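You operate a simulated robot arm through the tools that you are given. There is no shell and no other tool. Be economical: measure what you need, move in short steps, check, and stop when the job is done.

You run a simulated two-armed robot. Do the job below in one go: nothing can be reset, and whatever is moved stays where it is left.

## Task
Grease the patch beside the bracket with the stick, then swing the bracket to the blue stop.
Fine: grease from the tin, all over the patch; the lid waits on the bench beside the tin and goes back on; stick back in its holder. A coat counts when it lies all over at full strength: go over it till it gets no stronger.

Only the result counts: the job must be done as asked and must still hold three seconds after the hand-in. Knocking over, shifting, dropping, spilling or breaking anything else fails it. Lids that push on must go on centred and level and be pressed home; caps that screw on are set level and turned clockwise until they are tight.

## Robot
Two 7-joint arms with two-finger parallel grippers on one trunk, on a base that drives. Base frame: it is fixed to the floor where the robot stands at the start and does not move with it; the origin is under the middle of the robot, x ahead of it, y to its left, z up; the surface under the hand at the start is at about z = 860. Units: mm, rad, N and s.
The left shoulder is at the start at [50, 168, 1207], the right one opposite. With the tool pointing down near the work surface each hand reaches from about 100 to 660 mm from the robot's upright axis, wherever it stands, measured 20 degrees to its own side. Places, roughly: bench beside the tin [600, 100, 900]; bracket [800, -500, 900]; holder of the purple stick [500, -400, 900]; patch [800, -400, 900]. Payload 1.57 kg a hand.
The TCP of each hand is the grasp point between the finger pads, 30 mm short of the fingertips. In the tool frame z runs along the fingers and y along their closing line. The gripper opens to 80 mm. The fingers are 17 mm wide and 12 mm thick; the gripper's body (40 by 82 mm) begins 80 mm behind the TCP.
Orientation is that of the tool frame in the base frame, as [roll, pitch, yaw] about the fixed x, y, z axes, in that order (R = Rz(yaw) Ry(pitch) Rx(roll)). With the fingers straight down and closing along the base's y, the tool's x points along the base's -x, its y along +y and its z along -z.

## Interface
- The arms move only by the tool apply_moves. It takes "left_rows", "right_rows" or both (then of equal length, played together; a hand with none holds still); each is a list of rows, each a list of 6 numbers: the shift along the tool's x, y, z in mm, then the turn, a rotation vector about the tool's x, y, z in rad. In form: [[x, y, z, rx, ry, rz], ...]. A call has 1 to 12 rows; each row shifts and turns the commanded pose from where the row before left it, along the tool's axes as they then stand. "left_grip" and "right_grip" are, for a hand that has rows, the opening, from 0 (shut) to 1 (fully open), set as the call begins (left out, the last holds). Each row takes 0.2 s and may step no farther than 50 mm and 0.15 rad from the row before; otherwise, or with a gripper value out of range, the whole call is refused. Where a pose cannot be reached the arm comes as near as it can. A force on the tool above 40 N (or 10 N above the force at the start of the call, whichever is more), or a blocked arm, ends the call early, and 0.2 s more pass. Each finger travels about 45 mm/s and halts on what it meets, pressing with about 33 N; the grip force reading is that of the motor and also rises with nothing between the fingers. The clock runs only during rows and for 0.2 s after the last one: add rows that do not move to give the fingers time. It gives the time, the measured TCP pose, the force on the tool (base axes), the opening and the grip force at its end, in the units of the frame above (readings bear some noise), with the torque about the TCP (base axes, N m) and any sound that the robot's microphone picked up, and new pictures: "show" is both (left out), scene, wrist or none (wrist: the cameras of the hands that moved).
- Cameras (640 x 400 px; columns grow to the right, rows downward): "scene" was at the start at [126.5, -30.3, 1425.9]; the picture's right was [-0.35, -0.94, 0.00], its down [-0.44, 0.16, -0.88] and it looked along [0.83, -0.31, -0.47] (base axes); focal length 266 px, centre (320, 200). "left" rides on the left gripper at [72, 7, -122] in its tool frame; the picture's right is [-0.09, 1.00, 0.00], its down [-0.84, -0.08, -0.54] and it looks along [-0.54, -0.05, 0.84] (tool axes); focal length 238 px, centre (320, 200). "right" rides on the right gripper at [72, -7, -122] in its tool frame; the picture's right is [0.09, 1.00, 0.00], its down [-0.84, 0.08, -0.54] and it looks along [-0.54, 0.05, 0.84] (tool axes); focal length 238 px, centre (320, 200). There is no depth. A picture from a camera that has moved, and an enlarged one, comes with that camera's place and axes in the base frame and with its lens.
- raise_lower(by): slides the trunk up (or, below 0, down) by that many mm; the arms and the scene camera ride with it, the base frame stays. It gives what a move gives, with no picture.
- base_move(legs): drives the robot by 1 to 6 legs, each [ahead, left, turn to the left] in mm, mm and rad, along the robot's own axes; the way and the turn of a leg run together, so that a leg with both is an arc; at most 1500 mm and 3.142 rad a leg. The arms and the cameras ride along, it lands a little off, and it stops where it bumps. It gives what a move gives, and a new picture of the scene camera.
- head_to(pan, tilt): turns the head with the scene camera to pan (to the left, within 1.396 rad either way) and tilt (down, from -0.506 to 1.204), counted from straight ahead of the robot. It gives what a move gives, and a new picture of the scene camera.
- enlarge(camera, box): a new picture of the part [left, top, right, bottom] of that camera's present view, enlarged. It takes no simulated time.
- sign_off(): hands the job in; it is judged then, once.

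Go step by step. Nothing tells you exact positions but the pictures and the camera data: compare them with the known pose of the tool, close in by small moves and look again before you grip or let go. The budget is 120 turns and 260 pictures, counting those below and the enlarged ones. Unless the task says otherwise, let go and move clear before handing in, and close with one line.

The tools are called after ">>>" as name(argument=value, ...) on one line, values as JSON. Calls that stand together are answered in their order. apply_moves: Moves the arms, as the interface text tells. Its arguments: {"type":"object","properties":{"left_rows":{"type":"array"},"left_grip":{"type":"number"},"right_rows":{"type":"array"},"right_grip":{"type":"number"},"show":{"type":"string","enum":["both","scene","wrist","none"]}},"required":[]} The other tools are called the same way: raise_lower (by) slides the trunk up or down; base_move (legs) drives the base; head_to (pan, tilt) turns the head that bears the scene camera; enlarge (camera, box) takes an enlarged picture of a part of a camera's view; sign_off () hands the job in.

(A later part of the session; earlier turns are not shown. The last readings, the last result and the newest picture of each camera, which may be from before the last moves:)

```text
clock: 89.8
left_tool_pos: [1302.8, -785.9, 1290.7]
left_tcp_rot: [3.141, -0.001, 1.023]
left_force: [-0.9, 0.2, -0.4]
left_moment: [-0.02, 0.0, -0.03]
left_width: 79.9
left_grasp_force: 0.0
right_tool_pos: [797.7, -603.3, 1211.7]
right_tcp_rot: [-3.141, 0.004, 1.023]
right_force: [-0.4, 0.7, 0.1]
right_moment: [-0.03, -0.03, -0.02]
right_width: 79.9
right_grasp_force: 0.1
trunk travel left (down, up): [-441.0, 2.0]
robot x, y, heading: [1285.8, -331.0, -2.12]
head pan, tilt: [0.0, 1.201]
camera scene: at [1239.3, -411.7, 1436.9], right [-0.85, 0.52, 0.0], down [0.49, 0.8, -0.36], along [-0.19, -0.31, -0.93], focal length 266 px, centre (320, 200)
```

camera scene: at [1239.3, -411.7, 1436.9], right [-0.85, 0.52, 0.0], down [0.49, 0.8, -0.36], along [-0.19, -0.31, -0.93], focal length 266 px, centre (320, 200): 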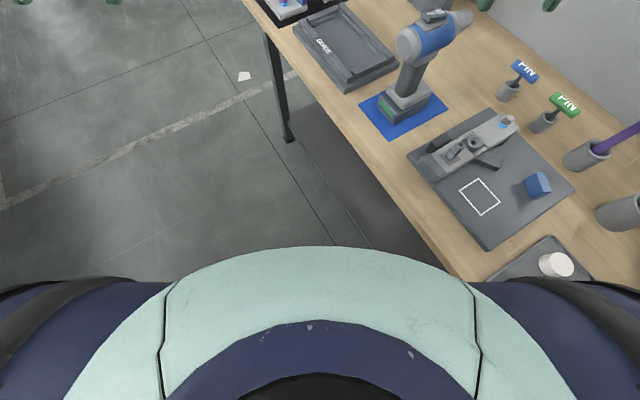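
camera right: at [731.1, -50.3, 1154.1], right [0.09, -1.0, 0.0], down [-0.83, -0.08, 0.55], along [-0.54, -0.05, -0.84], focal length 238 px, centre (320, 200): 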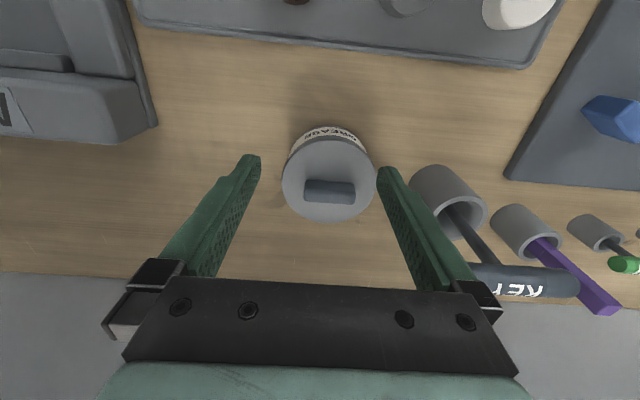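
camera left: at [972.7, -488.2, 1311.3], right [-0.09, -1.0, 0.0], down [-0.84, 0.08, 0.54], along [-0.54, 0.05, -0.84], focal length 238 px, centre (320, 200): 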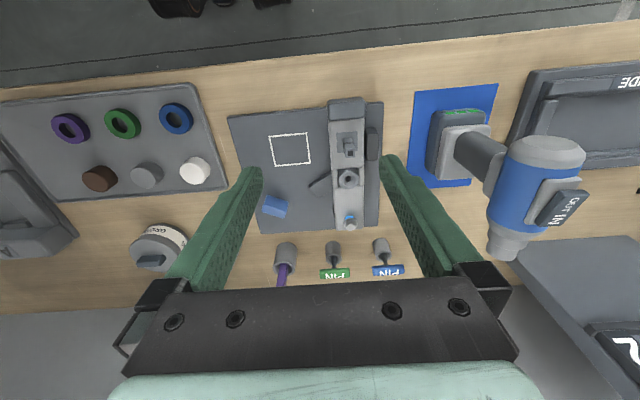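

Now I translate toward the bench (−x) with the right shoulder leading, in small steps.

>>> base_move(legs=[[34, -55, 0], [16, -26, 0]])

>>> head_to(pan=-0.9, tilt=0.9)

```text
clock: 91.5
left_tool_pos: [1208.0, -786.6, 1290.3]
left_tcp_rot: [3.141, 0.0, 1.023]
left_force: [-0.8, -0.7, -0.2]
left_moment: [-0.01, -0.02, -0.01]
left_width: 80.1
left_grasp_force: 0.3
right_tool_pos: [700.7, -602.1, 1212.7]
right_tcp_rot: [3.14, 0.004, 1.023]
right_force: [0.2, -0.1, -0.2]
right_moment: [0.02, -0.01, 0.01]
right_width: 79.9
right_grasp_force: 0.0
trunk travel left (down, up): [-441.0, 2.0]
robot x, y, heading: [1188.2, -329.9, -2.117]
head pan, tilt: [0.0, 1.201]
camera scene: at [1142.2, -411.6, 1436.8], right [-0.85, 0.52, 0.0], down [0.49, 0.8, -0.36], along [-0.19, -0.31, -0.93], focal length 266 px, centre (320, 200)
```

scene: 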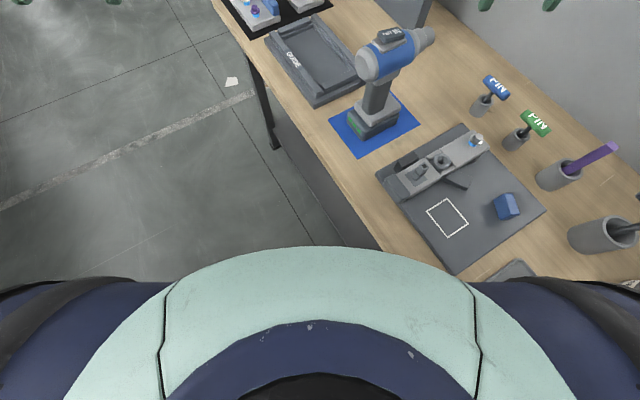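

```text
clock: 92.7
left_tool_pos: [1207.6, -786.2, 1290.7]
left_tcp_rot: [3.141, 0.001, 1.024]
left_force: [-0.2, -0.7, -0.3]
left_moment: [0.02, 0.02, 0.0]
left_width: 79.8
left_grasp_force: 0.0
right_tool_pos: [700.8, -603.2, 1212.5]
right_tcp_rot: [3.142, 0.005, 1.024]
right_force: [0.5, 0.3, -0.5]
right_moment: [-0.04, -0.02, -0.01]
right_width: 80.2
right_grasp_force: 0.0
trunk travel left (down, up): [-441.0, 2.0]
robot x, y, heading: [1192.8, -332.9, -2.114]
head pan, tilt: [-0.901, 0.901]
camera scene: at [1097.5, -373.1, 1456.7], right [-0.12, 0.99, 0.0], down [0.78, 0.1, -0.62], along [-0.62, -0.08, -0.78], focal length 266 px, centre (320, 200)
```

scene: 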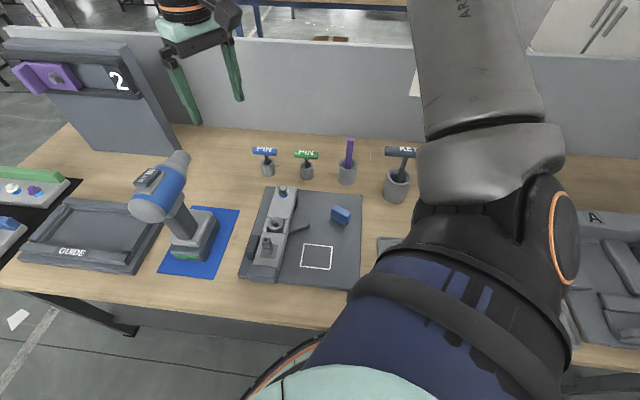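

Good: no bump and the right shoulder is now about 100 mm further forward. I turn the right hand back square, then move above the tin.

>>> apply_moves(right_rows=[[0, 0, 0, 0, 0, 0.1465], [0, 0, 0, 0, 0, 0.1465], [0, 0, 0, 0, 0, 0.1465], [0, 0, 0, 0, 0, 0.1465], [0, 0, 0, 0, 0, 0.1465], [0, 0, 0, 0, 0, 0.1465], [0, 0, 0, 0, 0, 0.1445]], show="none")

>>> apply_moves(right_rows=[[-8, -48, 0, 0, 0, 0], [-8, -48, 0, 0, 0, 0], [-8, -48, 0, 0, 0, 0], [-8, -48, 0, 0, 0, 0], [-8, -48, 0, 0, 0, 0], [-8, -48, 0, 0, 0, 0], [-8, -48, 0, 0, 0, 0], [-8, -48, 0, 0, 0, 0], [-8, -48, 0, 0, 0, 0], [-8, -48, 0, 0, 0, 0], [-8, -48, 0, 0, 0, 0]], show="wrist")

```text
clock: 94.3
left_tool_pos: [1207.5, -786.4, 1290.2]
left_tcp_rot: [3.141, 0.0, 1.023]
left_force: [1.0, 0.5, 0.1]
left_moment: [-0.02, -0.01, 0.01]
left_width: 80.1
left_grasp_force: 0.1
right_tool_pos: [699.7, -602.7, 1213.1]
right_tcp_rot: [3.139, 0.002, -0.003]
right_force: [-0.2, -0.2, 0.8]
right_moment: [-0.02, 0.02, -0.01]
right_width: 79.9
right_grasp_force: 0.1
trunk travel left (down, up): [-441.0, 2.0]
robot x, y, heading: [1191.7, -330.3, -2.121]
head pan, tilt: [-0.901, 0.901]
```

```text
clock: 96.7
left_tool_pos: [1208.3, -785.9, 1291.0]
left_tcp_rot: [3.141, 0.001, 1.023]
left_force: [0.4, -0.9, 0.2]
left_moment: [-0.02, 0.0, -0.01]
left_width: 80.1
left_grasp_force: 0.1
right_tool_pos: [612.1, -72.9, 1211.0]
right_tcp_rot: [3.138, 0.002, 0.0]
right_force: [0.5, -0.4, -0.6]
right_moment: [-0.02, 0.0, 0.03]
right_width: 79.9
right_grasp_force: 0.0
trunk travel left (down, up): [-441.0, 2.0]
robot x, y, heading: [1191.4, -331.7, -2.118]
head pan, tilt: [-0.901, 0.901]
camera right: at [682.8, -67.2, 1332.2], right [0.09, -1.0, 0.0], down [-0.84, -0.08, 0.54], along [-0.54, -0.05, -0.84], focal length 238 px, centre (320, 200)
```

right: 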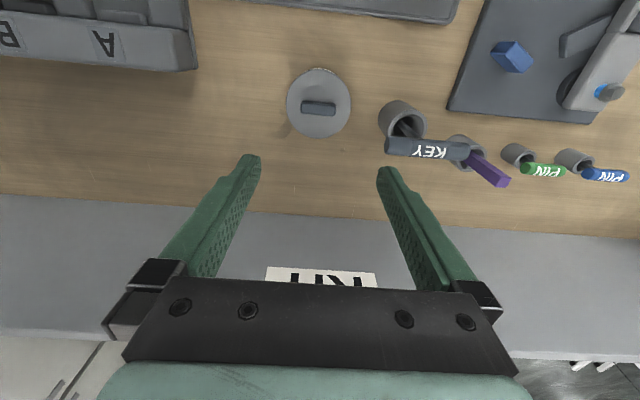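

Reach is fine now. I descend straight above the handle to z≈1020 and look.

>>> apply_moves(right_rows=[[-2, 0, 48, 0, 0, 0], [-2, 0, 48, 0, 0, 0], [-2, 0, 48, 0, 0, 0], [-2, 0, 46, 0, 0, 0]], show="wrist")

>>> enlarge(camera="scene", box=[300, 80, 640, 280])

```text
clock: 97.7
left_tool_pos: [1207.9, -786.9, 1291.0]
left_tcp_rot: [-3.141, 0.001, 1.023]
left_force: [-0.6, 0.1, -0.3]
left_moment: [-0.01, 0.02, 0.03]
left_width: 80.1
left_grasp_force: 0.1
right_tool_pos: [604.0, -76.4, 1019.5]
right_tcp_rot: [3.139, 0.002, -0.003]
right_force: [0.1, -1.0, 0.2]
right_moment: [0.0, -0.05, -0.01]
right_width: 79.8
right_grasp_force: 0.0
trunk travel left (down, up): [-441.0, 2.0]
robot x, y, heading: [1191.3, -329.6, -2.116]
head pan, tilt: [-0.901, 0.901]
camera right: at [675.5, -69.1, 1139.7], right [0.09, -1.0, 0.0], down [-0.84, -0.07, 0.54], along [-0.54, -0.05, -0.84], focal length 238 px, centre (320, 200)
```

right: 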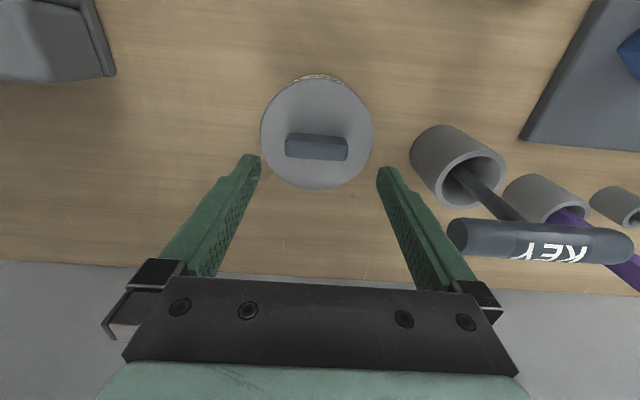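

```text
1.88 times, centred on (470, 180) of scene
camera zoom: at [1096.7, -373.0, 1456.7], right [-0.12, 0.99, 0.0], down [0.78, 0.1, -0.62], along [-0.62, -0.08, -0.78], focal length 502 px, centre (38, 238)
```

zoom: 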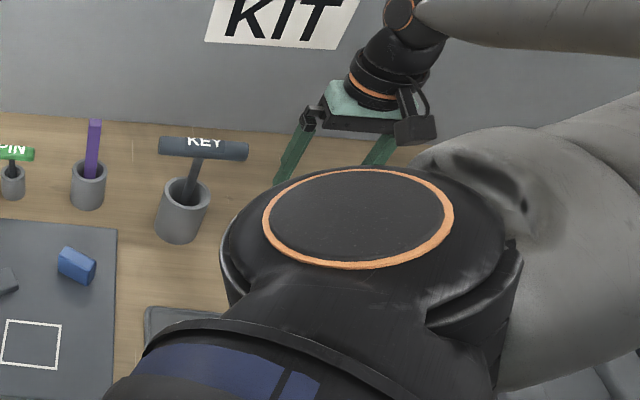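

Handle centred about [601,-73]. I descend to z≈955 with a small correction and look.

>>> apply_moves(right_rows=[[-1, -3, 35, 0, 0, 0], [-1, 0, 30, 0, 0, 0]], show="wrist")

>>> enlarge(camera="right", box=[220, 80, 420, 220])

```text
clock: 98.3
left_tool_pos: [1207.6, -785.9, 1290.9]
left_tcp_rot: [3.141, -0.001, 1.023]
left_force: [0.2, 0.2, 0.6]
left_moment: [-0.01, -0.01, 0.01]
left_width: 79.9
left_grasp_force: 0.0
right_tool_pos: [600.9, -72.4, 954.5]
right_tcp_rot: [3.139, 0.002, 0.001]
right_force: [0.6, -0.2, -0.2]
right_moment: [0.02, 0.0, 0.02]
right_width: 79.9
right_grasp_force: 0.0
trunk travel left (down, up): [-441.0, 2.0]
robot x, y, heading: [1197.1, -328.8, -2.119]
head pan, tilt: [-0.901, 0.901]
camera right: at [672.8, -66.4, 1075.5], right [0.09, -1.0, 0.0], down [-0.84, -0.08, 0.54], along [-0.54, -0.05, -0.84], focal length 238 px, centre (320, 200)
```

right: 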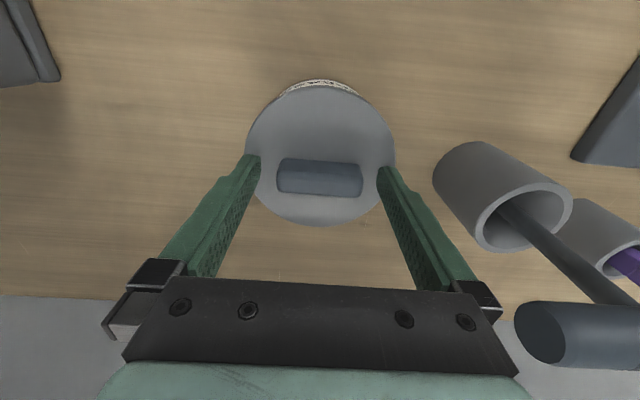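

```text
2.86 times, centred on (320, 150) of right
camera zoom: at [672.8, -66.4, 1075.5], right [0.09, -1.0, 0.0], down [-0.84, -0.08, 0.54], along [-0.54, -0.05, -0.84], focal length 681 px, centre (320, 343)
```

zoom: 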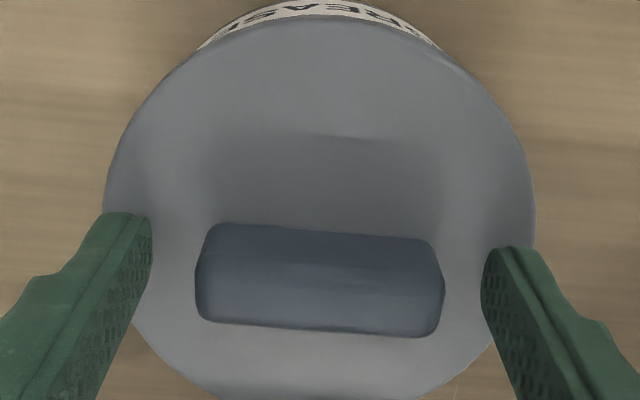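

Fingers straddle the handle. I go down another 15 mm and close.

>>> apply_moves(right_rows=[[3, 0, 8, 0, 0, 0], [0, 0, 7, 0, 0, 0]], show="none")

>>> apply_moves(right_rows=[[0, 0, 0, 0, 0, 0], [0, 0, 0, 0, 0, 0], [0, 0, 0, 0, 0, 0], [0, 0, 0, 0, 0, 0]], right_grip=0.2, show="wrist")

```text
clock: 98.8
left_tool_pos: [1213.1, -789.2, 1290.9]
left_tcp_rot: [-3.139, 0.003, 1.022]
left_force: [-0.1, -0.6, -0.1]
left_moment: [-0.02, -0.01, -0.02]
left_width: 80.1
left_grasp_force: 0.0
right_tool_pos: [603.7, -72.3, 952.0]
right_tcp_rot: [3.139, 0.018, -0.002]
right_force: [8.5, -3.1, 28.6]
right_moment: [0.24, -0.43, 0.22]
right_width: 79.9
right_grasp_force: 0.1
trunk travel left (down, up): [-441.0, 2.0]
robot x, y, heading: [1195.6, -334.8, -2.119]
head pan, tilt: [-0.901, 0.901]
stopped in row 2 (right hand): the force on the tool passed its limit at 48 N (the readings are from after the stop); the commanded pose is now the measured one
```

```text
clock: 99.4
left_tool_pos: [1211.9, -787.1, 1289.6]
left_tcp_rot: [-3.137, 0.002, 1.02]
left_force: [0.0, 0.1, 0.0]
left_moment: [-0.01, 0.0, 0.01]
left_width: 79.9
left_grasp_force: 0.0
right_tool_pos: [600.8, -72.6, 952.8]
right_tcp_rot: [3.14, 0.024, -0.006]
right_force: [5.7, -6.5, 24.6]
right_moment: [0.85, -0.57, -0.07]
right_width: 56.7
right_grasp_force: 16.7
trunk travel left (down, up): [-441.0, 2.0]
robot x, y, heading: [1194.5, -329.0, -2.124]
head pan, tilt: [-0.901, 0.901]
stopped in row 2 (right hand): the force on the tool passed its limit at 49 N (the readings are from after the stop); the commanded pose is now the measured one
camera right: at [674.8, -66.2, 1071.5], right [0.09, -1.0, 0.0], down [-0.82, -0.07, 0.56], along [-0.56, -0.05, -0.83], focal length 238 px, centre (320, 200)
```

right: 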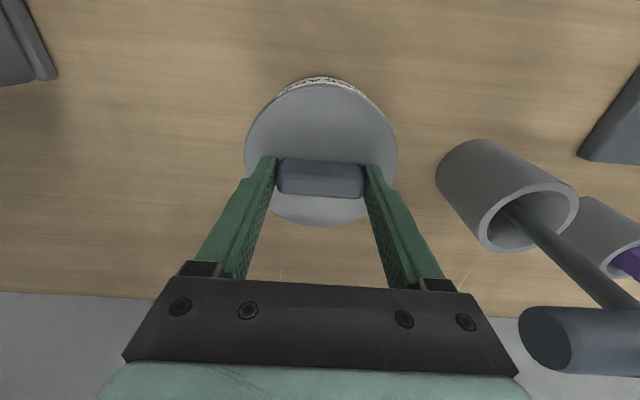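

Lid top is at z≈922 and the fingers are on the handle (57 mm). I ease up 2 mm and let the grip firm up.

>>> apply_moves(right_rows=[[0, 0, -2, 0, 0, 0], [0, 0, -1, 0, 0, 0], [0, 0, 0, 0, 0, 0], [0, 0, 0, 0, 0, 0]], right_grip=0.2, show="none")

```text
clock: 100.4
left_tool_pos: [1208.4, -786.9, 1289.8]
left_tcp_rot: [-3.14, 0.002, 1.023]
left_force: [0.3, 0.6, 0.6]
left_moment: [-0.02, -0.02, 0.01]
left_width: 79.9
left_grasp_force: 0.1
right_tool_pos: [600.2, -71.4, 953.4]
right_tcp_rot: [3.141, 0.02, -0.003]
right_force: [2.9, -6.1, 5.8]
right_moment: [-0.27, 0.31, 0.2]
right_width: 55.0
right_grasp_force: 33.1
trunk travel left (down, up): [-441.0, 2.0]
robot x, y, heading: [1192.2, -331.5, -2.121]
head pan, tilt: [-0.901, 0.901]
```

Gripped with 33 N. I lift the lid straight up slowly.

>>> apply_moves(right_rows=[[0, 0, -4, 0, 0, 0], [0, 0, -4, 0, 0, 0], [0, 0, -6, 0, 0, 0], [0, 0, -10, 0, 0, 0], [0, 0, -20, 0, 0, 0], [0, 0, -30, 0, 0, 0], [0, 0, -30, 0, 0, 0]], show="wrist")

```text
clock: 102.0
left_tool_pos: [1209.1, -786.5, 1289.5]
left_tcp_rot: [3.141, 0.0, 1.023]
left_force: [-0.8, -0.2, -0.4]
left_moment: [0.03, 0.04, 0.02]
left_width: 79.9
left_grasp_force: 0.0
right_tool_pos: [601.9, -69.1, 1055.1]
right_tcp_rot: [3.138, 0.019, -0.003]
right_force: [0.5, -0.8, -0.5]
right_moment: [0.0, -0.01, 0.0]
right_width: 54.9
right_grasp_force: 33.2
trunk travel left (down, up): [-441.0, 2.0]
robot x, y, heading: [1189.7, -330.0, -2.117]
head pan, tilt: [-0.901, 0.901]
heard: snap
camera right: at [675.5, -62.5, 1175.5], right [0.09, -1.0, 0.0], down [-0.83, -0.07, 0.56], along [-0.56, -0.05, -0.83], focal length 238 px, centre (320, 200)
```

right: 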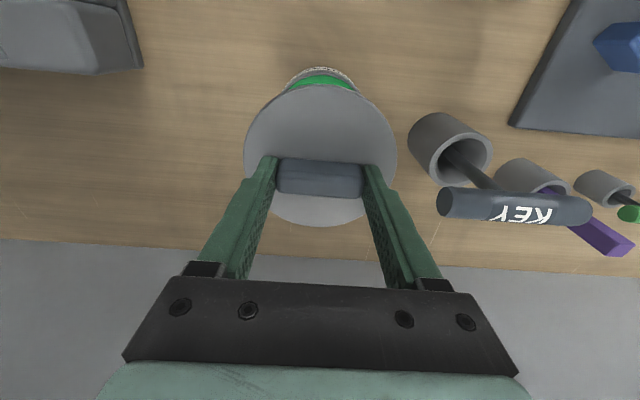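

The lid snapped off, green grease is visible. I carry the lid to free bench at about [575,60].

>>> apply_moves(right_rows=[[-8, -44, 0, 0, 0, 0], [-8, -44, 0, 0, 0, 0], [-8, -42, 0, 0, 0, 0], [0, 0, 40, 0, 0, 0], [0, 0, 40, 0, 0, 0], [0, 0, 35, 0, 0, 0]], show="wrist")

```text
clock: 103.4
left_tool_pos: [1206.6, -787.2, 1290.1]
left_tcp_rot: [-3.141, 0.0, 1.021]
left_force: [-0.9, -0.4, -0.6]
left_moment: [-0.01, 0.0, -0.02]
left_width: 80.2
left_grasp_force: 0.0
right_tool_pos: [574.7, 60.4, 941.9]
right_tcp_rot: [3.139, 0.021, -0.003]
right_force: [-0.4, 0.9, -0.9]
right_moment: [0.01, 0.01, -0.01]
right_width: 54.9
right_grasp_force: 32.8
trunk travel left (down, up): [-441.0, 2.0]
robot x, y, heading: [1190.0, -329.6, -2.122]
head pan, tilt: [-0.901, 0.901]
camera right: at [647.5, 66.0, 1059.3], right [0.09, -1.0, 0.0], down [-0.83, -0.07, 0.56], along [-0.56, -0.05, -0.83], focal length 238 px, centre (320, 200)
```

right: 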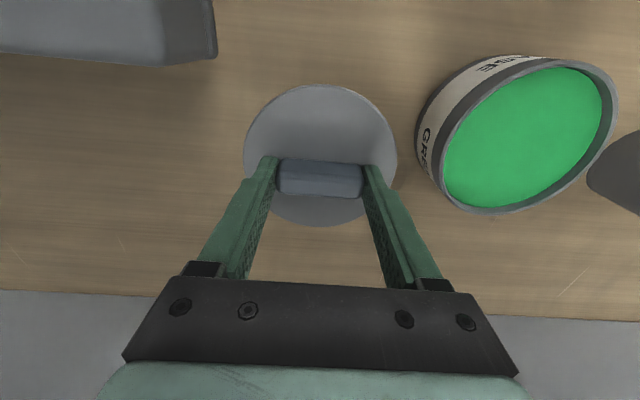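

>>> apply_moves(right_rows=[[0, 0, 8, 0, 0, 0], [0, 0, 6, 0, 0, 0], [0, 0, 4, 0, 0, 0], [0, 0, 4, 0, 0, 0]], show="none")

```text
clock: 104.4
left_tool_pos: [1207.7, -786.5, 1292.3]
left_tcp_rot: [3.14, 0.001, 1.02]
left_force: [0.5, 0.3, 0.5]
left_moment: [0.0, 0.02, -0.04]
left_width: 80.0
left_grasp_force: 0.1
right_tool_pos: [573.6, 59.7, 919.0]
right_tcp_rot: [3.141, 0.018, -0.007]
right_force: [-0.3, 0.4, -0.1]
right_moment: [0.02, 0.0, 0.02]
right_width: 54.9
right_grasp_force: 33.5
trunk travel left (down, up): [-441.0, 2.0]
robot x, y, heading: [1195.1, -329.3, -2.122]
head pan, tilt: [-0.901, 0.901]
```

>>> apply_moves(right_rows=[[0, 0, 4, 0, 0, 0], [0, 0, 4, 0, 0, 0]], show="none")

>>> apply_moves(right_rows=[[0, 0, 3, 0, 0, 0], [0, 0, 2, 0, 0, 0]], show="wrist")

```text
clock: 105.0
left_tool_pos: [1208.1, -785.4, 1290.7]
left_tcp_rot: [-3.141, 0.0, 1.02]
left_force: [-0.5, -0.2, 0.5]
left_moment: [0.02, 0.01, -0.02]
left_width: 80.3
left_grasp_force: 0.1
right_tool_pos: [574.2, 58.6, 910.3]
right_tcp_rot: [3.139, 0.019, -0.005]
right_force: [-0.8, 0.7, -0.6]
right_moment: [0.02, 0.0, 0.0]
right_width: 54.8
right_grasp_force: 33.1
trunk travel left (down, up): [-441.0, 2.0]
robot x, y, heading: [1194.0, -329.0, -2.119]
head pan, tilt: [-0.901, 0.901]
```

```text
clock: 105.6
left_tool_pos: [1208.0, -786.2, 1290.7]
left_tcp_rot: [3.141, 0.001, 1.022]
left_force: [0.3, -0.2, 0.2]
left_moment: [-0.01, 0.01, 0.0]
left_width: 80.0
left_grasp_force: 0.0
right_tool_pos: [574.6, 60.4, 906.2]
right_tcp_rot: [-3.141, 0.02, -0.002]
right_force: [-0.1, 0.1, -1.0]
right_moment: [-0.02, -0.01, -0.02]
right_width: 54.7
right_grasp_force: 32.9
trunk travel left (down, up): [-441.0, 2.0]
robot x, y, heading: [1193.4, -331.2, -2.118]
head pan, tilt: [-0.901, 0.901]
camera right: at [647.5, 65.5, 1025.0], right [0.09, -1.0, 0.0], down [-0.83, -0.07, 0.56], along [-0.56, -0.05, -0.83], focal length 238 px, centre (320, 200)
```

right: 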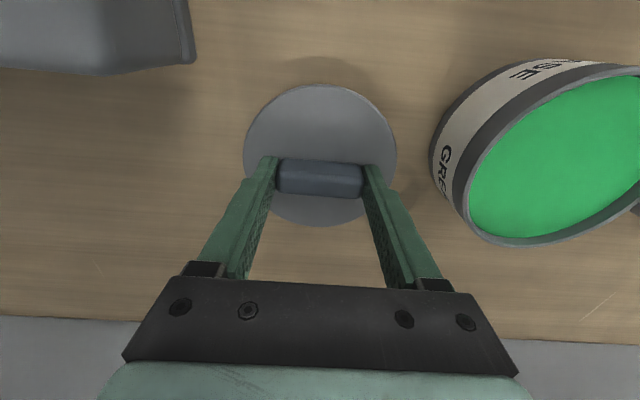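

>>> apply_moves(right_rows=[[0, 0, 2, 0, 0, 0], [0, 0, 2, 0, 0, 0]], show="none")

>>> apply_moves(right_rows=[[0, 0, 2, 0, 0, 0], [0, 0, 2, 0, 0, 0]], show="none")

>>> apply_moves(right_rows=[[0, 0, 2, 0, 0, 0], [0, 0, 2, 0, 0, 0]], show="wrist")

```text
clock: 106.2
left_tool_pos: [1208.9, -785.4, 1290.6]
left_tcp_rot: [-3.139, 0.001, 1.021]
left_force: [0.0, -0.2, -0.9]
left_moment: [-0.02, 0.01, 0.02]
left_width: 79.9
left_grasp_force: 0.0
right_tool_pos: [575.5, 60.1, 902.6]
right_tcp_rot: [3.14, 0.019, -0.005]
right_force: [0.0, 0.1, -0.6]
right_moment: [0.02, 0.0, -0.03]
right_width: 54.8
right_grasp_force: 33.7
trunk travel left (down, up): [-441.0, 2.0]
robot x, y, heading: [1188.4, -330.7, -2.119]
head pan, tilt: [-0.901, 0.901]
```

```text
clock: 106.8
left_tool_pos: [1208.1, -786.9, 1291.0]
left_tcp_rot: [-3.141, 0.001, 1.024]
left_force: [0.5, 0.6, 0.1]
left_moment: [-0.02, 0.0, 0.01]
left_width: 79.8
left_grasp_force: 0.1
right_tool_pos: [575.9, 59.9, 898.4]
right_tcp_rot: [3.141, 0.02, -0.006]
right_force: [1.0, -0.1, -0.2]
right_moment: [-0.01, 0.02, 0.01]
right_width: 54.6
right_grasp_force: 33.3
trunk travel left (down, up): [-441.0, 2.0]
robot x, y, heading: [1192.4, -333.9, -2.121]
head pan, tilt: [-0.901, 0.901]
```

```text
clock: 107.4
left_tool_pos: [1209.5, -786.4, 1290.2]
left_tcp_rot: [-3.14, 0.0, 1.021]
left_force: [0.2, -1.0, 0.0]
left_moment: [0.0, 0.04, 0.03]
left_width: 80.0
left_grasp_force: 0.0
right_tool_pos: [574.4, 59.9, 897.2]
right_tcp_rot: [3.141, 0.022, -0.005]
right_force: [-1.5, 2.7, 13.9]
right_moment: [0.05, -0.16, 0.0]
right_width: 54.9
right_grasp_force: 33.6
trunk travel left (down, up): [-441.0, 2.0]
robot x, y, heading: [1193.3, -331.8, -2.118]
head pan, tilt: [-0.901, 0.901]
camera right: at [648.5, 65.8, 1016.0], right [0.09, -1.0, 0.0], down [-0.82, -0.07, 0.56], along [-0.56, -0.05, -0.83], focal length 238 px, centre (320, 200)
```

right: 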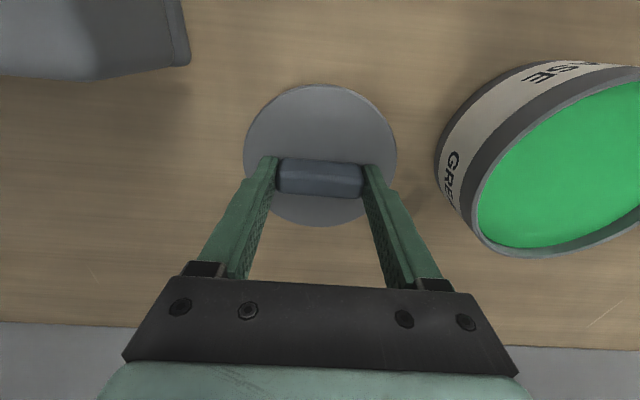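

Contact with the bench at z≈897. I open the fingers and rise.

>>> apply_moves(right_rows=[[0, 0, 0, 0, 0, 0], [0, 0, 0, 0, 0, 0], [0, 0, 0, 0, 0, 0], [0, 0, -20, 0, 0, 0], [0, 0, -45, 0, 0, 0], [0, 0, -45, 0, 0, 0], [0, 0, -45, 0, 0, 0], [0, 0, -45, 0, 0, 0]], right_grip=1.0, show="wrist")

```text
clock: 109.2
left_tool_pos: [1208.9, -785.7, 1291.4]
left_tcp_rot: [-3.141, 0.0, 1.023]
left_force: [0.4, 0.4, -0.2]
left_moment: [-0.01, 0.03, 0.02]
left_width: 79.9
left_grasp_force: 0.0
right_tool_pos: [579.6, 60.1, 1095.3]
right_tcp_rot: [3.141, 0.019, -0.006]
right_force: [0.8, 0.3, 0.2]
right_moment: [-0.02, -0.01, 0.0]
right_width: 80.0
right_grasp_force: 0.0
trunk travel left (down, up): [-441.0, 2.0]
robot x, y, heading: [1193.1, -328.8, -2.117]
head pan, tilt: [-0.901, 0.901]
camera right: at [651.7, 65.8, 1214.4], right [0.09, -1.0, 0.0], down [-0.83, -0.07, 0.56], along [-0.56, -0.05, -0.83], focal length 238 px, centre (320, 200)
```

right: 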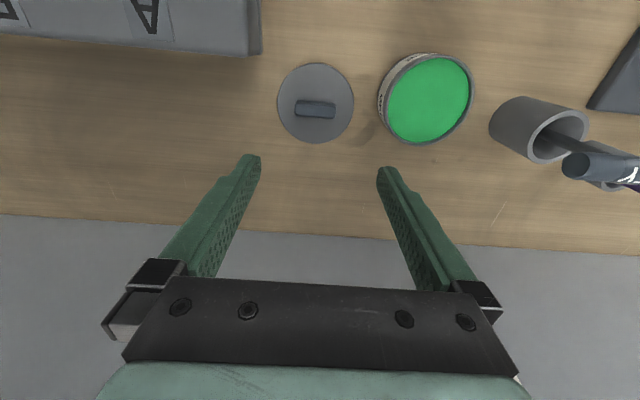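

Lid is parked. Now the right hand moves above the purple stick.

>>> apply_moves(right_rows=[[-5, 0, -48, 0, 0, 0], [-5, 47, 0, 0, 0, 0], [-5, 47, 0, 0, 0, 0], [-5, 47, 0, 0, 0, 0], [-5, 47, 0, 0, 0, 0], [-5, 47, 0, 0, 0, 0], [-5, 47, 0, 0, 0, 0], [-5, 47, 0, 0, 0, 0], [-5, 47, 0, 0, 0, 0], [-5, 47, 0, 0, 0, 0]], show="wrist")

>>> enlarge(camera="right", box=[220, 60, 420, 220])

>>> enlarge(camera="scene", box=[230, 100, 430, 220])

```text
clock: 111.4
left_tool_pos: [1207.4, -787.8, 1291.8]
left_tcp_rot: [-3.141, 0.0, 1.022]
left_force: [-0.9, 0.5, -0.6]
left_moment: [0.02, -0.02, -0.01]
left_width: 80.2
left_grasp_force: 0.1
right_tool_pos: [528.1, -364.3, 1143.3]
right_tcp_rot: [-3.14, 0.019, -0.009]
right_force: [-0.5, -0.6, 0.8]
right_moment: [0.03, 0.0, -0.03]
right_width: 80.1
right_grasp_force: 0.0
trunk travel left (down, up): [-441.0, 2.0]
robot x, y, heading: [1192.3, -330.8, -2.122]
head pan, tilt: [-0.901, 0.901]
camera right: at [601.1, -358.2, 1262.7], right [0.08, -1.0, 0.0], down [-0.83, -0.07, 0.56], along [-0.56, -0.05, -0.83], focal length 238 px, centre (320, 200)
```

right: 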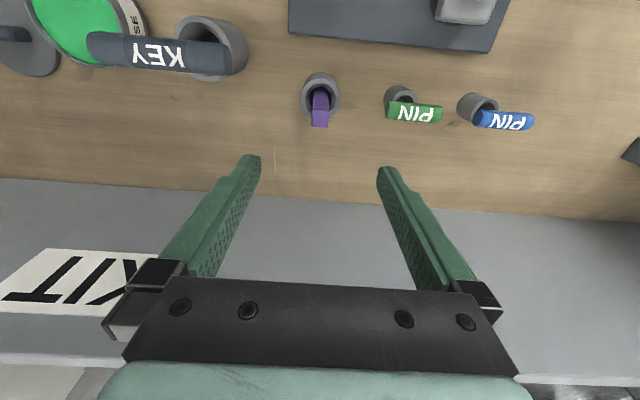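

```text
2.50 times, centred on (320, 140) of right
camera zoom: at [601.1, -358.2, 1262.7], right [0.08, -1.0, 0.0], down [-0.83, -0.07, 0.56], along [-0.56, -0.05, -0.83], focal length 596 px, centre (320, 350)
```

zoom: 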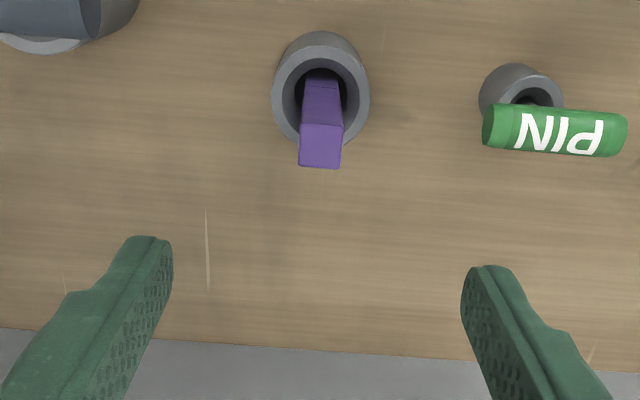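

```text
3.20 times, centred on (330, 160) of scene
camera zoom: at [1096.7, -374.5, 1456.6], right [-0.12, 0.99, 0.0], down [0.78, 0.1, -0.62], along [-0.62, -0.07, -0.78], focal length 853 px, centre (288, 328)
```

zoom: 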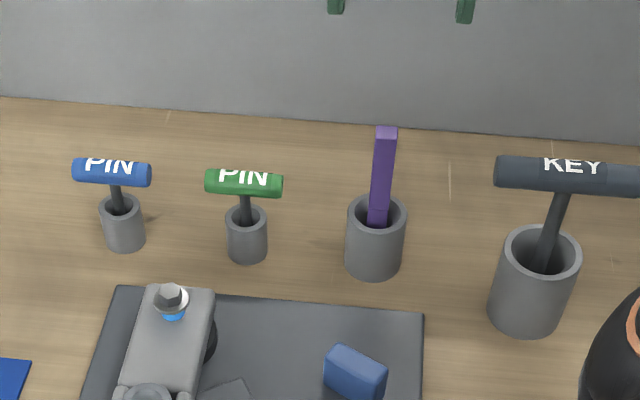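

Stick top ≈[530,-363,1010]. I descend to z≈1045 first, correct x, and look.

>>> apply_moves(right_rows=[[2, 0, 35, 0, 0.019, 0], [0, 0, 35, 0, 0, 0], [0, 0, 30, 0, 0, 0]], show="wrist")

>>> enlarge(camera="scene", box=[290, 100, 410, 200])

```text
clock: 112.2
left_tool_pos: [1207.9, -787.1, 1292.0]
left_tcp_rot: [3.141, 0.001, 1.02]
left_force: [-0.3, -0.3, -0.3]
left_moment: [-0.01, 0.0, -0.01]
left_width: 80.1
left_grasp_force: 0.0
right_tool_pos: [531.0, -362.3, 1042.4]
right_tcp_rot: [3.14, 0.001, -0.005]
right_force: [-1.1, 0.3, -0.3]
right_moment: [-0.03, -0.01, 0.02]
right_width: 80.2
right_grasp_force: 0.1
trunk travel left (down, up): [-441.0, 2.0]
robot x, y, heading: [1194.2, -331.5, -2.117]
head pan, tilt: [-0.901, 0.901]
camera right: at [600.9, -356.7, 1163.7], right [0.09, -1.0, 0.0], down [-0.84, -0.07, 0.54], along [-0.54, -0.05, -0.84], focal length 238 px, centre (320, 200)
```

right: 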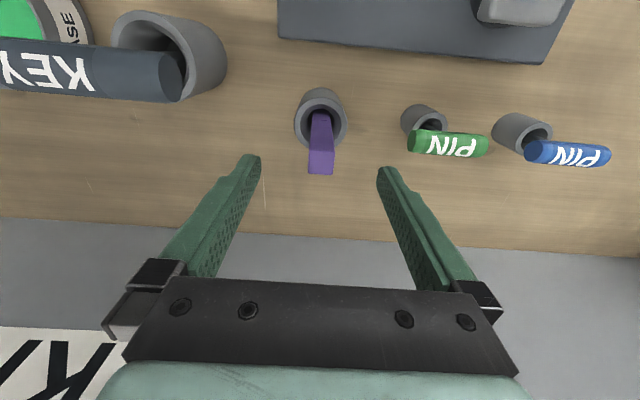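

```text
4.00 times, centred on (350, 150) of scene
camera zoom: at [1096.9, -373.1, 1456.7], right [-0.12, 0.99, 0.0], down [0.78, 0.1, -0.62], along [-0.62, -0.08, -0.78], focal length 1066 px, centre (200, 400)
```

zoom: 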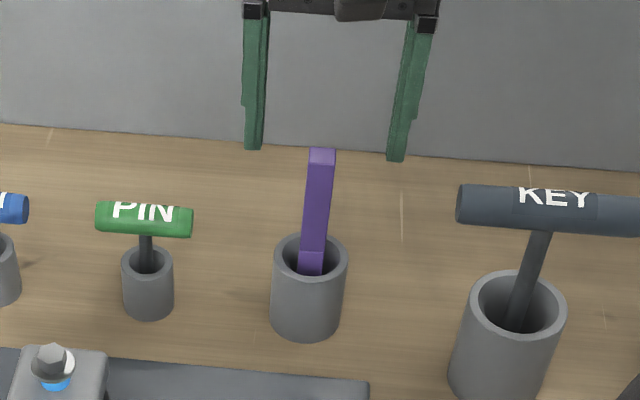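

Aligned. I descend to z≈985 and close on the stick.

>>> apply_moves(right_rows=[[0, 1, 30, 0, 0, 0], [0, 0, 28, 0, 0, 0]], show="none")

>>> apply_moves(right_rows=[[0, 0, 0, 0, 0, 0], [0, 0, 0, 0, 0, 0], [0, 0, 0, 0, 0, 0], [0, 0, 0, 0, 0, 0], [0, 0, 0, 0, 0, 0]], right_grip=0.1, show="wrist")

>>> enlarge(camera="scene", box=[290, 100, 410, 200])

```text
clock: 112.8
left_tool_pos: [1207.8, -787.3, 1290.4]
left_tcp_rot: [3.14, -0.002, 1.022]
left_force: [0.2, -0.6, 0.0]
left_moment: [0.01, 0.0, 0.0]
left_width: 80.1
left_grasp_force: 0.0
right_tool_pos: [528.6, -365.5, 985.2]
right_tcp_rot: [3.14, 0.002, -0.004]
right_force: [0.0, -0.6, 0.0]
right_moment: [0.02, -0.02, 0.02]
right_width: 80.3
right_grasp_force: 0.2
trunk travel left (down, up): [-441.0, 2.0]
robot x, y, heading: [1196.8, -331.1, -2.119]
head pan, tilt: [-0.901, 0.901]
```

```text
clock: 114.0
left_tool_pos: [1208.8, -786.7, 1291.6]
left_tcp_rot: [-3.141, -0.001, 1.023]
left_force: [-0.6, 0.4, -0.7]
left_moment: [-0.02, 0.0, 0.05]
left_width: 80.0
left_grasp_force: 0.0
right_tool_pos: [530.4, -364.6, 985.6]
right_tcp_rot: [-3.141, 0.002, -0.005]
right_force: [0.1, -0.1, -0.5]
right_moment: [-0.03, -0.01, 0.0]
right_width: 17.2
right_grasp_force: 25.6
trunk travel left (down, up): [-441.0, 2.0]
robot x, y, heading: [1190.3, -329.5, -2.122]
head pan, tilt: [-0.901, 0.901]
camera right: at [600.4, -359.3, 1106.4], right [0.09, -1.0, 0.0], down [-0.84, -0.07, 0.54], along [-0.54, -0.05, -0.84], focal length 238 px, centre (320, 200)
```

right: 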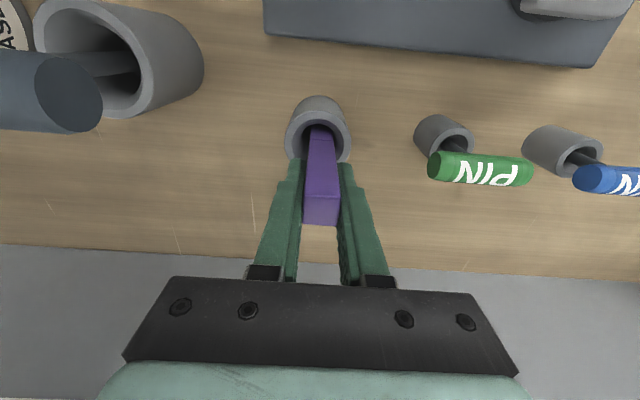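

```text
4.00 times, centred on (350, 150) of scene
camera zoom: at [1097.4, -372.9, 1456.7], right [-0.12, 0.99, 0.0], down [0.78, 0.1, -0.62], along [-0.62, -0.08, -0.78], focal length 1066 px, centre (200, 400)
```

zoom: 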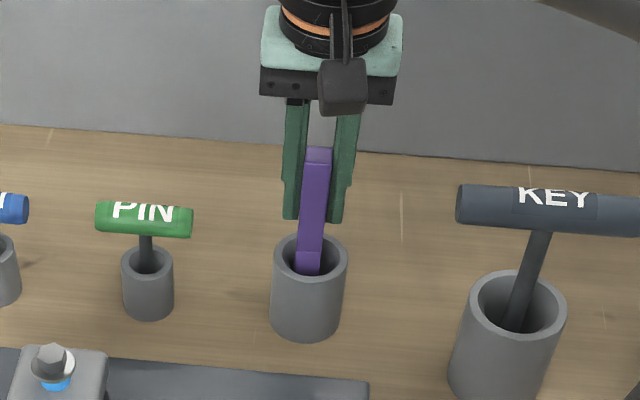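

Stick gripped (17 mm) at z≈985.5. I lift it out and look at its lower end.

>>> apply_moves(right_rows=[[0, 0, 0, 0, 0, 0], [0, 0, -30, 0, 0, 0], [0, 0, -40, 0, 0, 0], [0, 0, -40, 0, 0, 0], [0, 0, -40, 0, 0, 0], [0, 0, -40, 0, 0, 0]], show="wrist")

>>> enlarge(camera="scene", box=[290, 20, 410, 140])

```text
clock: 115.4
left_tool_pos: [1207.5, -785.7, 1291.5]
left_tcp_rot: [-3.141, 0.0, 1.023]
left_force: [-0.1, 0.3, 0.3]
left_moment: [0.02, 0.02, -0.01]
left_width: 79.7
left_grasp_force: 0.1
right_tool_pos: [530.8, -363.2, 1177.3]
right_tcp_rot: [3.141, 0.0, -0.007]
right_force: [-0.2, 0.0, 1.0]
right_moment: [-0.04, 0.01, 0.02]
right_width: 17.3
right_grasp_force: 32.1
trunk travel left (down, up): [-441.0, 2.0]
robot x, y, heading: [1190.8, -328.1, -2.116]
head pan, tilt: [-0.901, 0.901]
camera right: at [601.0, -356.9, 1298.1], right [0.09, -1.0, 0.0], down [-0.84, -0.07, 0.54], along [-0.54, -0.05, -0.84], focal length 238 px, centre (320, 200)
```

right: 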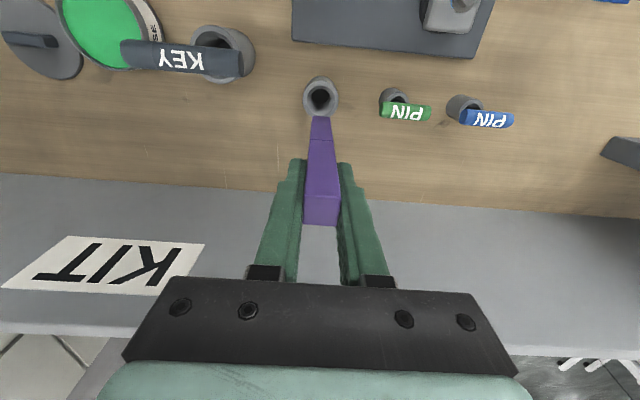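

```text
3.33 times, centred on (350, 80) of scene
camera zoom: at [1097.4, -372.8, 1456.8], right [-0.12, 0.99, 0.0], down [0.78, 0.1, -0.62], along [-0.62, -0.08, -0.78], focal length 888 px, centre (220, 600)
```

zoom: 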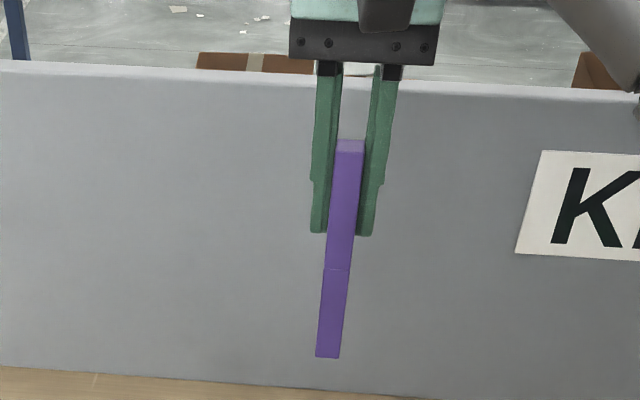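

Stick is ~154 mm long, its tip about 130 mm below the TCP. I raise a bit and move over the tin.

>>> apply_moves(right_rows=[[0, 0, -45, 0, 0, 0], [10, -42, 0, 0, 0, 0], [10, -42, 0, 0, 0, 0], [10, -42, 0, 0, 0, 0], [10, -42, 0, 0, 0, 0], [10, -42, 0, 0, 0, 0], [10, -42, 0, 0, 0, 0], [12, -41, 0, 0, 0, 0], [0, 0, 45, 0, 0, 0], [0, 0, 45, 0, 0, 0], [0, 0, 40, 0, 0, 0]], show="wrist")

```text
clock: 117.8
left_tool_pos: [1207.7, -785.9, 1291.3]
left_tcp_rot: [-3.141, 0.001, 1.022]
left_force: [-0.7, -0.7, 0.0]
left_moment: [0.01, 0.0, -0.02]
left_width: 79.6
left_grasp_force: 0.1
right_tool_pos: [449.8, -167.8, 1073.9]
right_tcp_rot: [3.137, 0.002, -0.006]
right_force: [0.0, -0.2, 0.1]
right_moment: [0.02, 0.01, 0.01]
right_width: 17.1
right_grasp_force: 31.9
right hand out of reach, approached as far as the arm can: row 3, 4, 5, 6, 7, 8
trunk travel left (down, up): [-441.0, 2.0]
robot x, y, heading: [1194.4, -329.6, -2.117]
head pan, tilt: [-0.901, 0.901]
camera right: at [520.2, -160.0, 1195.6], right [0.09, -1.0, 0.0], down [-0.84, -0.07, 0.54], along [-0.54, -0.05, -0.84], focal length 238 px, centre (320, 200)
```

right: 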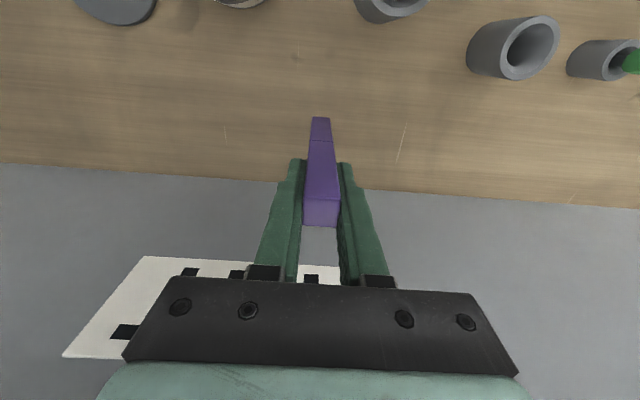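

The arm ran out of reach at that height and ended off at [450,-168]. I check that nothing was touched.

>>> enlarge(camera="scene", box=[230, 60, 430, 220])

```text
2.50 times, centred on (330, 140) of scene
camera zoom: at [1096.9, -372.8, 1456.7], right [-0.12, 0.99, 0.0], down [0.78, 0.1, -0.62], along [-0.62, -0.08, -0.78], focal length 666 px, centre (295, 350)
```

zoom: 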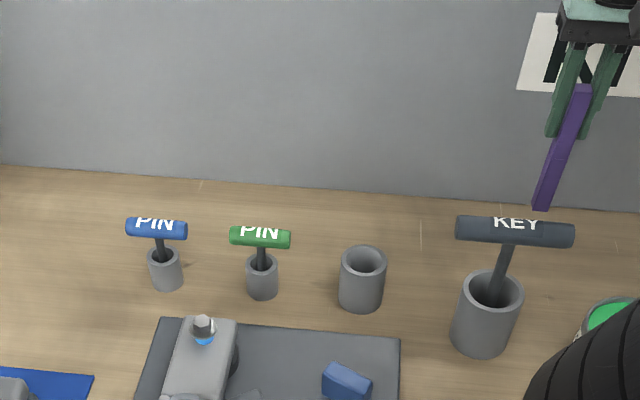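

All intact. I go +y past the key, up to z≈1110, then +x over the tin.

>>> apply_moves(right_rows=[[0, -49, 0, 0, 0, 0], [0, -49, 0, 0, 0, 0], [0, 0, -36, 0, 0, 0], [50, 0, 0, 0, 0, 0], [50, 0, 0, 0, 0, 0], [50, 0, 0, 0, 0, 0]], show="wrist")

```text
clock: 119.2
left_tool_pos: [1210.2, -785.8, 1290.5]
left_tcp_rot: [-3.141, 0.001, 1.022]
left_force: [0.6, -0.7, 0.8]
left_moment: [0.01, 0.02, 0.0]
left_width: 80.0
left_grasp_force: 0.0
right_tool_pos: [601.5, -68.5, 1110.4]
right_tcp_rot: [3.141, 0.004, -0.006]
right_force: [0.5, 0.1, -0.4]
right_moment: [-0.02, 0.02, -0.03]
right_width: 17.4
right_grasp_force: 32.4
trunk travel left (down, up): [-441.0, 2.0]
robot x, y, heading: [1194.2, -328.2, -2.118]
head pan, tilt: [-0.901, 0.901]
camera right: at [672.7, -62.7, 1230.8], right [0.09, -1.0, 0.0], down [-0.84, -0.07, 0.54], along [-0.54, -0.05, -0.84], focal length 238 px, centre (320, 200)
```

right: 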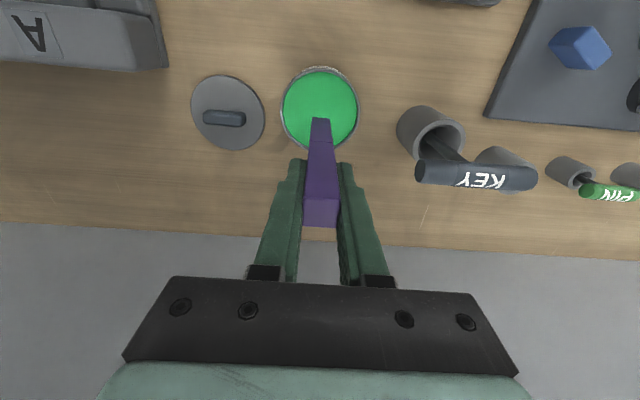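

Tip is over the grease. I dip it ~15–20 mm into the grease.

>>> apply_moves(right_rows=[[3, 0, 40, 0, 0, 0], [0, 0, 25, 0, 0, 0], [0, 0, 10, 0, 0, 0], [0, 0, 8, 0, 0, 0]], show="wrist")

```text
clock: 120.2
left_tool_pos: [1210.5, -787.2, 1290.8]
left_tcp_rot: [-3.141, 0.002, 1.02]
left_force: [0.6, -0.4, 0.5]
left_moment: [-0.02, -0.04, 0.0]
left_width: 80.0
left_grasp_force: 0.0
right_tool_pos: [604.1, -67.8, 1030.5]
right_tcp_rot: [3.141, 0.009, -0.005]
right_force: [1.4, 0.4, 23.1]
right_moment: [0.13, -0.44, 0.01]
right_width: 17.0
right_grasp_force: 32.2
trunk travel left (down, up): [-441.0, 2.0]
robot x, y, heading: [1192.2, -330.3, -2.117]
head pan, tilt: [-0.901, 0.901]
camera right: at [675.2, -62.4, 1150.6], right [0.09, -1.0, 0.0], down [-0.83, -0.07, 0.55], along [-0.55, -0.05, -0.84], focal length 238 px, centre (320, 200)
```

right: 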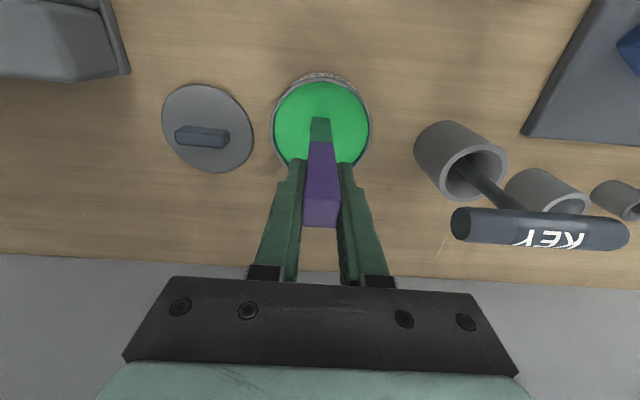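

Contact at TCP z≈1030 and the stick's end is green now. I lift out and carry it around over the patch.

>>> apply_moves(right_rows=[[0, 0, -1, 0, -0.007, 0], [0, 0, 0, 0, 0, 0], [0, 0, -30, 0, 0, 0], [0, 0, -45, 0, 0, 0], [45, 0, 0, 0, 0, 0], [45, 0, 0, 0, 0, 0], [45, 0, 0, 0, 0, 0], [45, 0, 0, 0, 0, 0]], show="none")

>>> apply_moves(right_rows=[[4, 49, 0, 0, 0, 0], [4, 49, 0, 0, 0, 0], [4, 49, 0, 0, 0, 0], [4, 49, 0, 0, 0, 0], [4, 49, 0, 0, 0, 0], [4, 49, 0, 0, 0, 0], [4, 49, 0, 0, 0, 0]], show="both")

```text
clock: 122.0
left_tool_pos: [1209.4, -787.0, 1290.4]
left_tcp_rot: [3.141, 0.001, 1.023]
left_force: [0.0, -0.8, 0.3]
left_moment: [0.0, 0.04, 0.03]
left_width: 79.9
left_grasp_force: 0.0
right_tool_pos: [692.4, -70.1, 1105.7]
right_tcp_rot: [3.141, 0.007, -0.005]
right_force: [-0.3, 0.1, 0.1]
right_moment: [-0.01, 0.02, -0.02]
right_width: 17.2
right_grasp_force: 32.0
right hand out of reach, approached as far as the arm can: row 6, 7, 8
trunk travel left (down, up): [-441.0, 2.0]
robot x, y, heading: [1196.0, -333.0, -2.122]
head pan, tilt: [-0.901, 0.901]
```

```text
clock: 123.6
left_tool_pos: [1207.2, -786.6, 1290.6]
left_tcp_rot: [-3.141, -0.003, 1.021]
left_force: [0.1, -0.3, -0.5]
left_moment: [0.02, 0.0, -0.01]
left_width: 79.7
left_grasp_force: 0.0
right_tool_pos: [718.4, -414.0, 1106.1]
right_tcp_rot: [-3.139, 0.006, -0.009]
right_force: [1.8, -0.3, -1.0]
right_moment: [0.02, -0.01, 0.01]
right_width: 17.3
right_grasp_force: 32.3
trunk travel left (down, up): [-441.0, 2.0]
robot x, y, heading: [1191.7, -332.2, -2.117]
head pan, tilt: [-0.901, 0.901]
camera scene: at [1096.3, -374.4, 1456.6], right [-0.12, 0.99, 0.0], down [0.78, 0.1, -0.62], along [-0.62, -0.07, -0.78], focal length 266 px, centre (320, 200)
camera right: at [790.4, -408.1, 1225.2], right [0.08, -1.0, 0.0], down [-0.83, -0.07, 0.55], along [-0.55, -0.04, -0.84], focal length 238 px, centre (320, 200)
```

scene: 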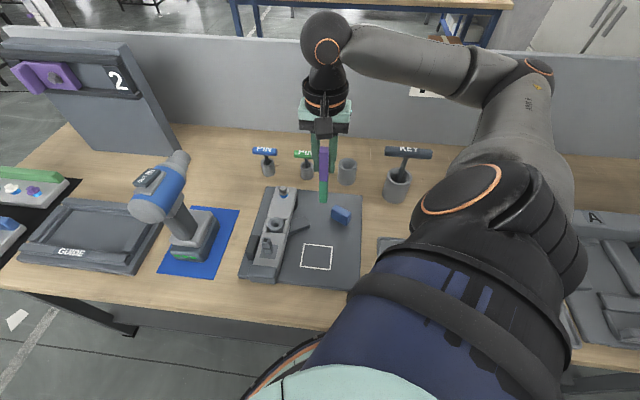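
right: 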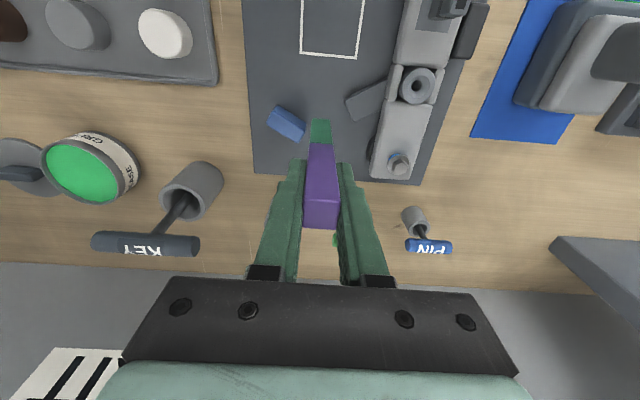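

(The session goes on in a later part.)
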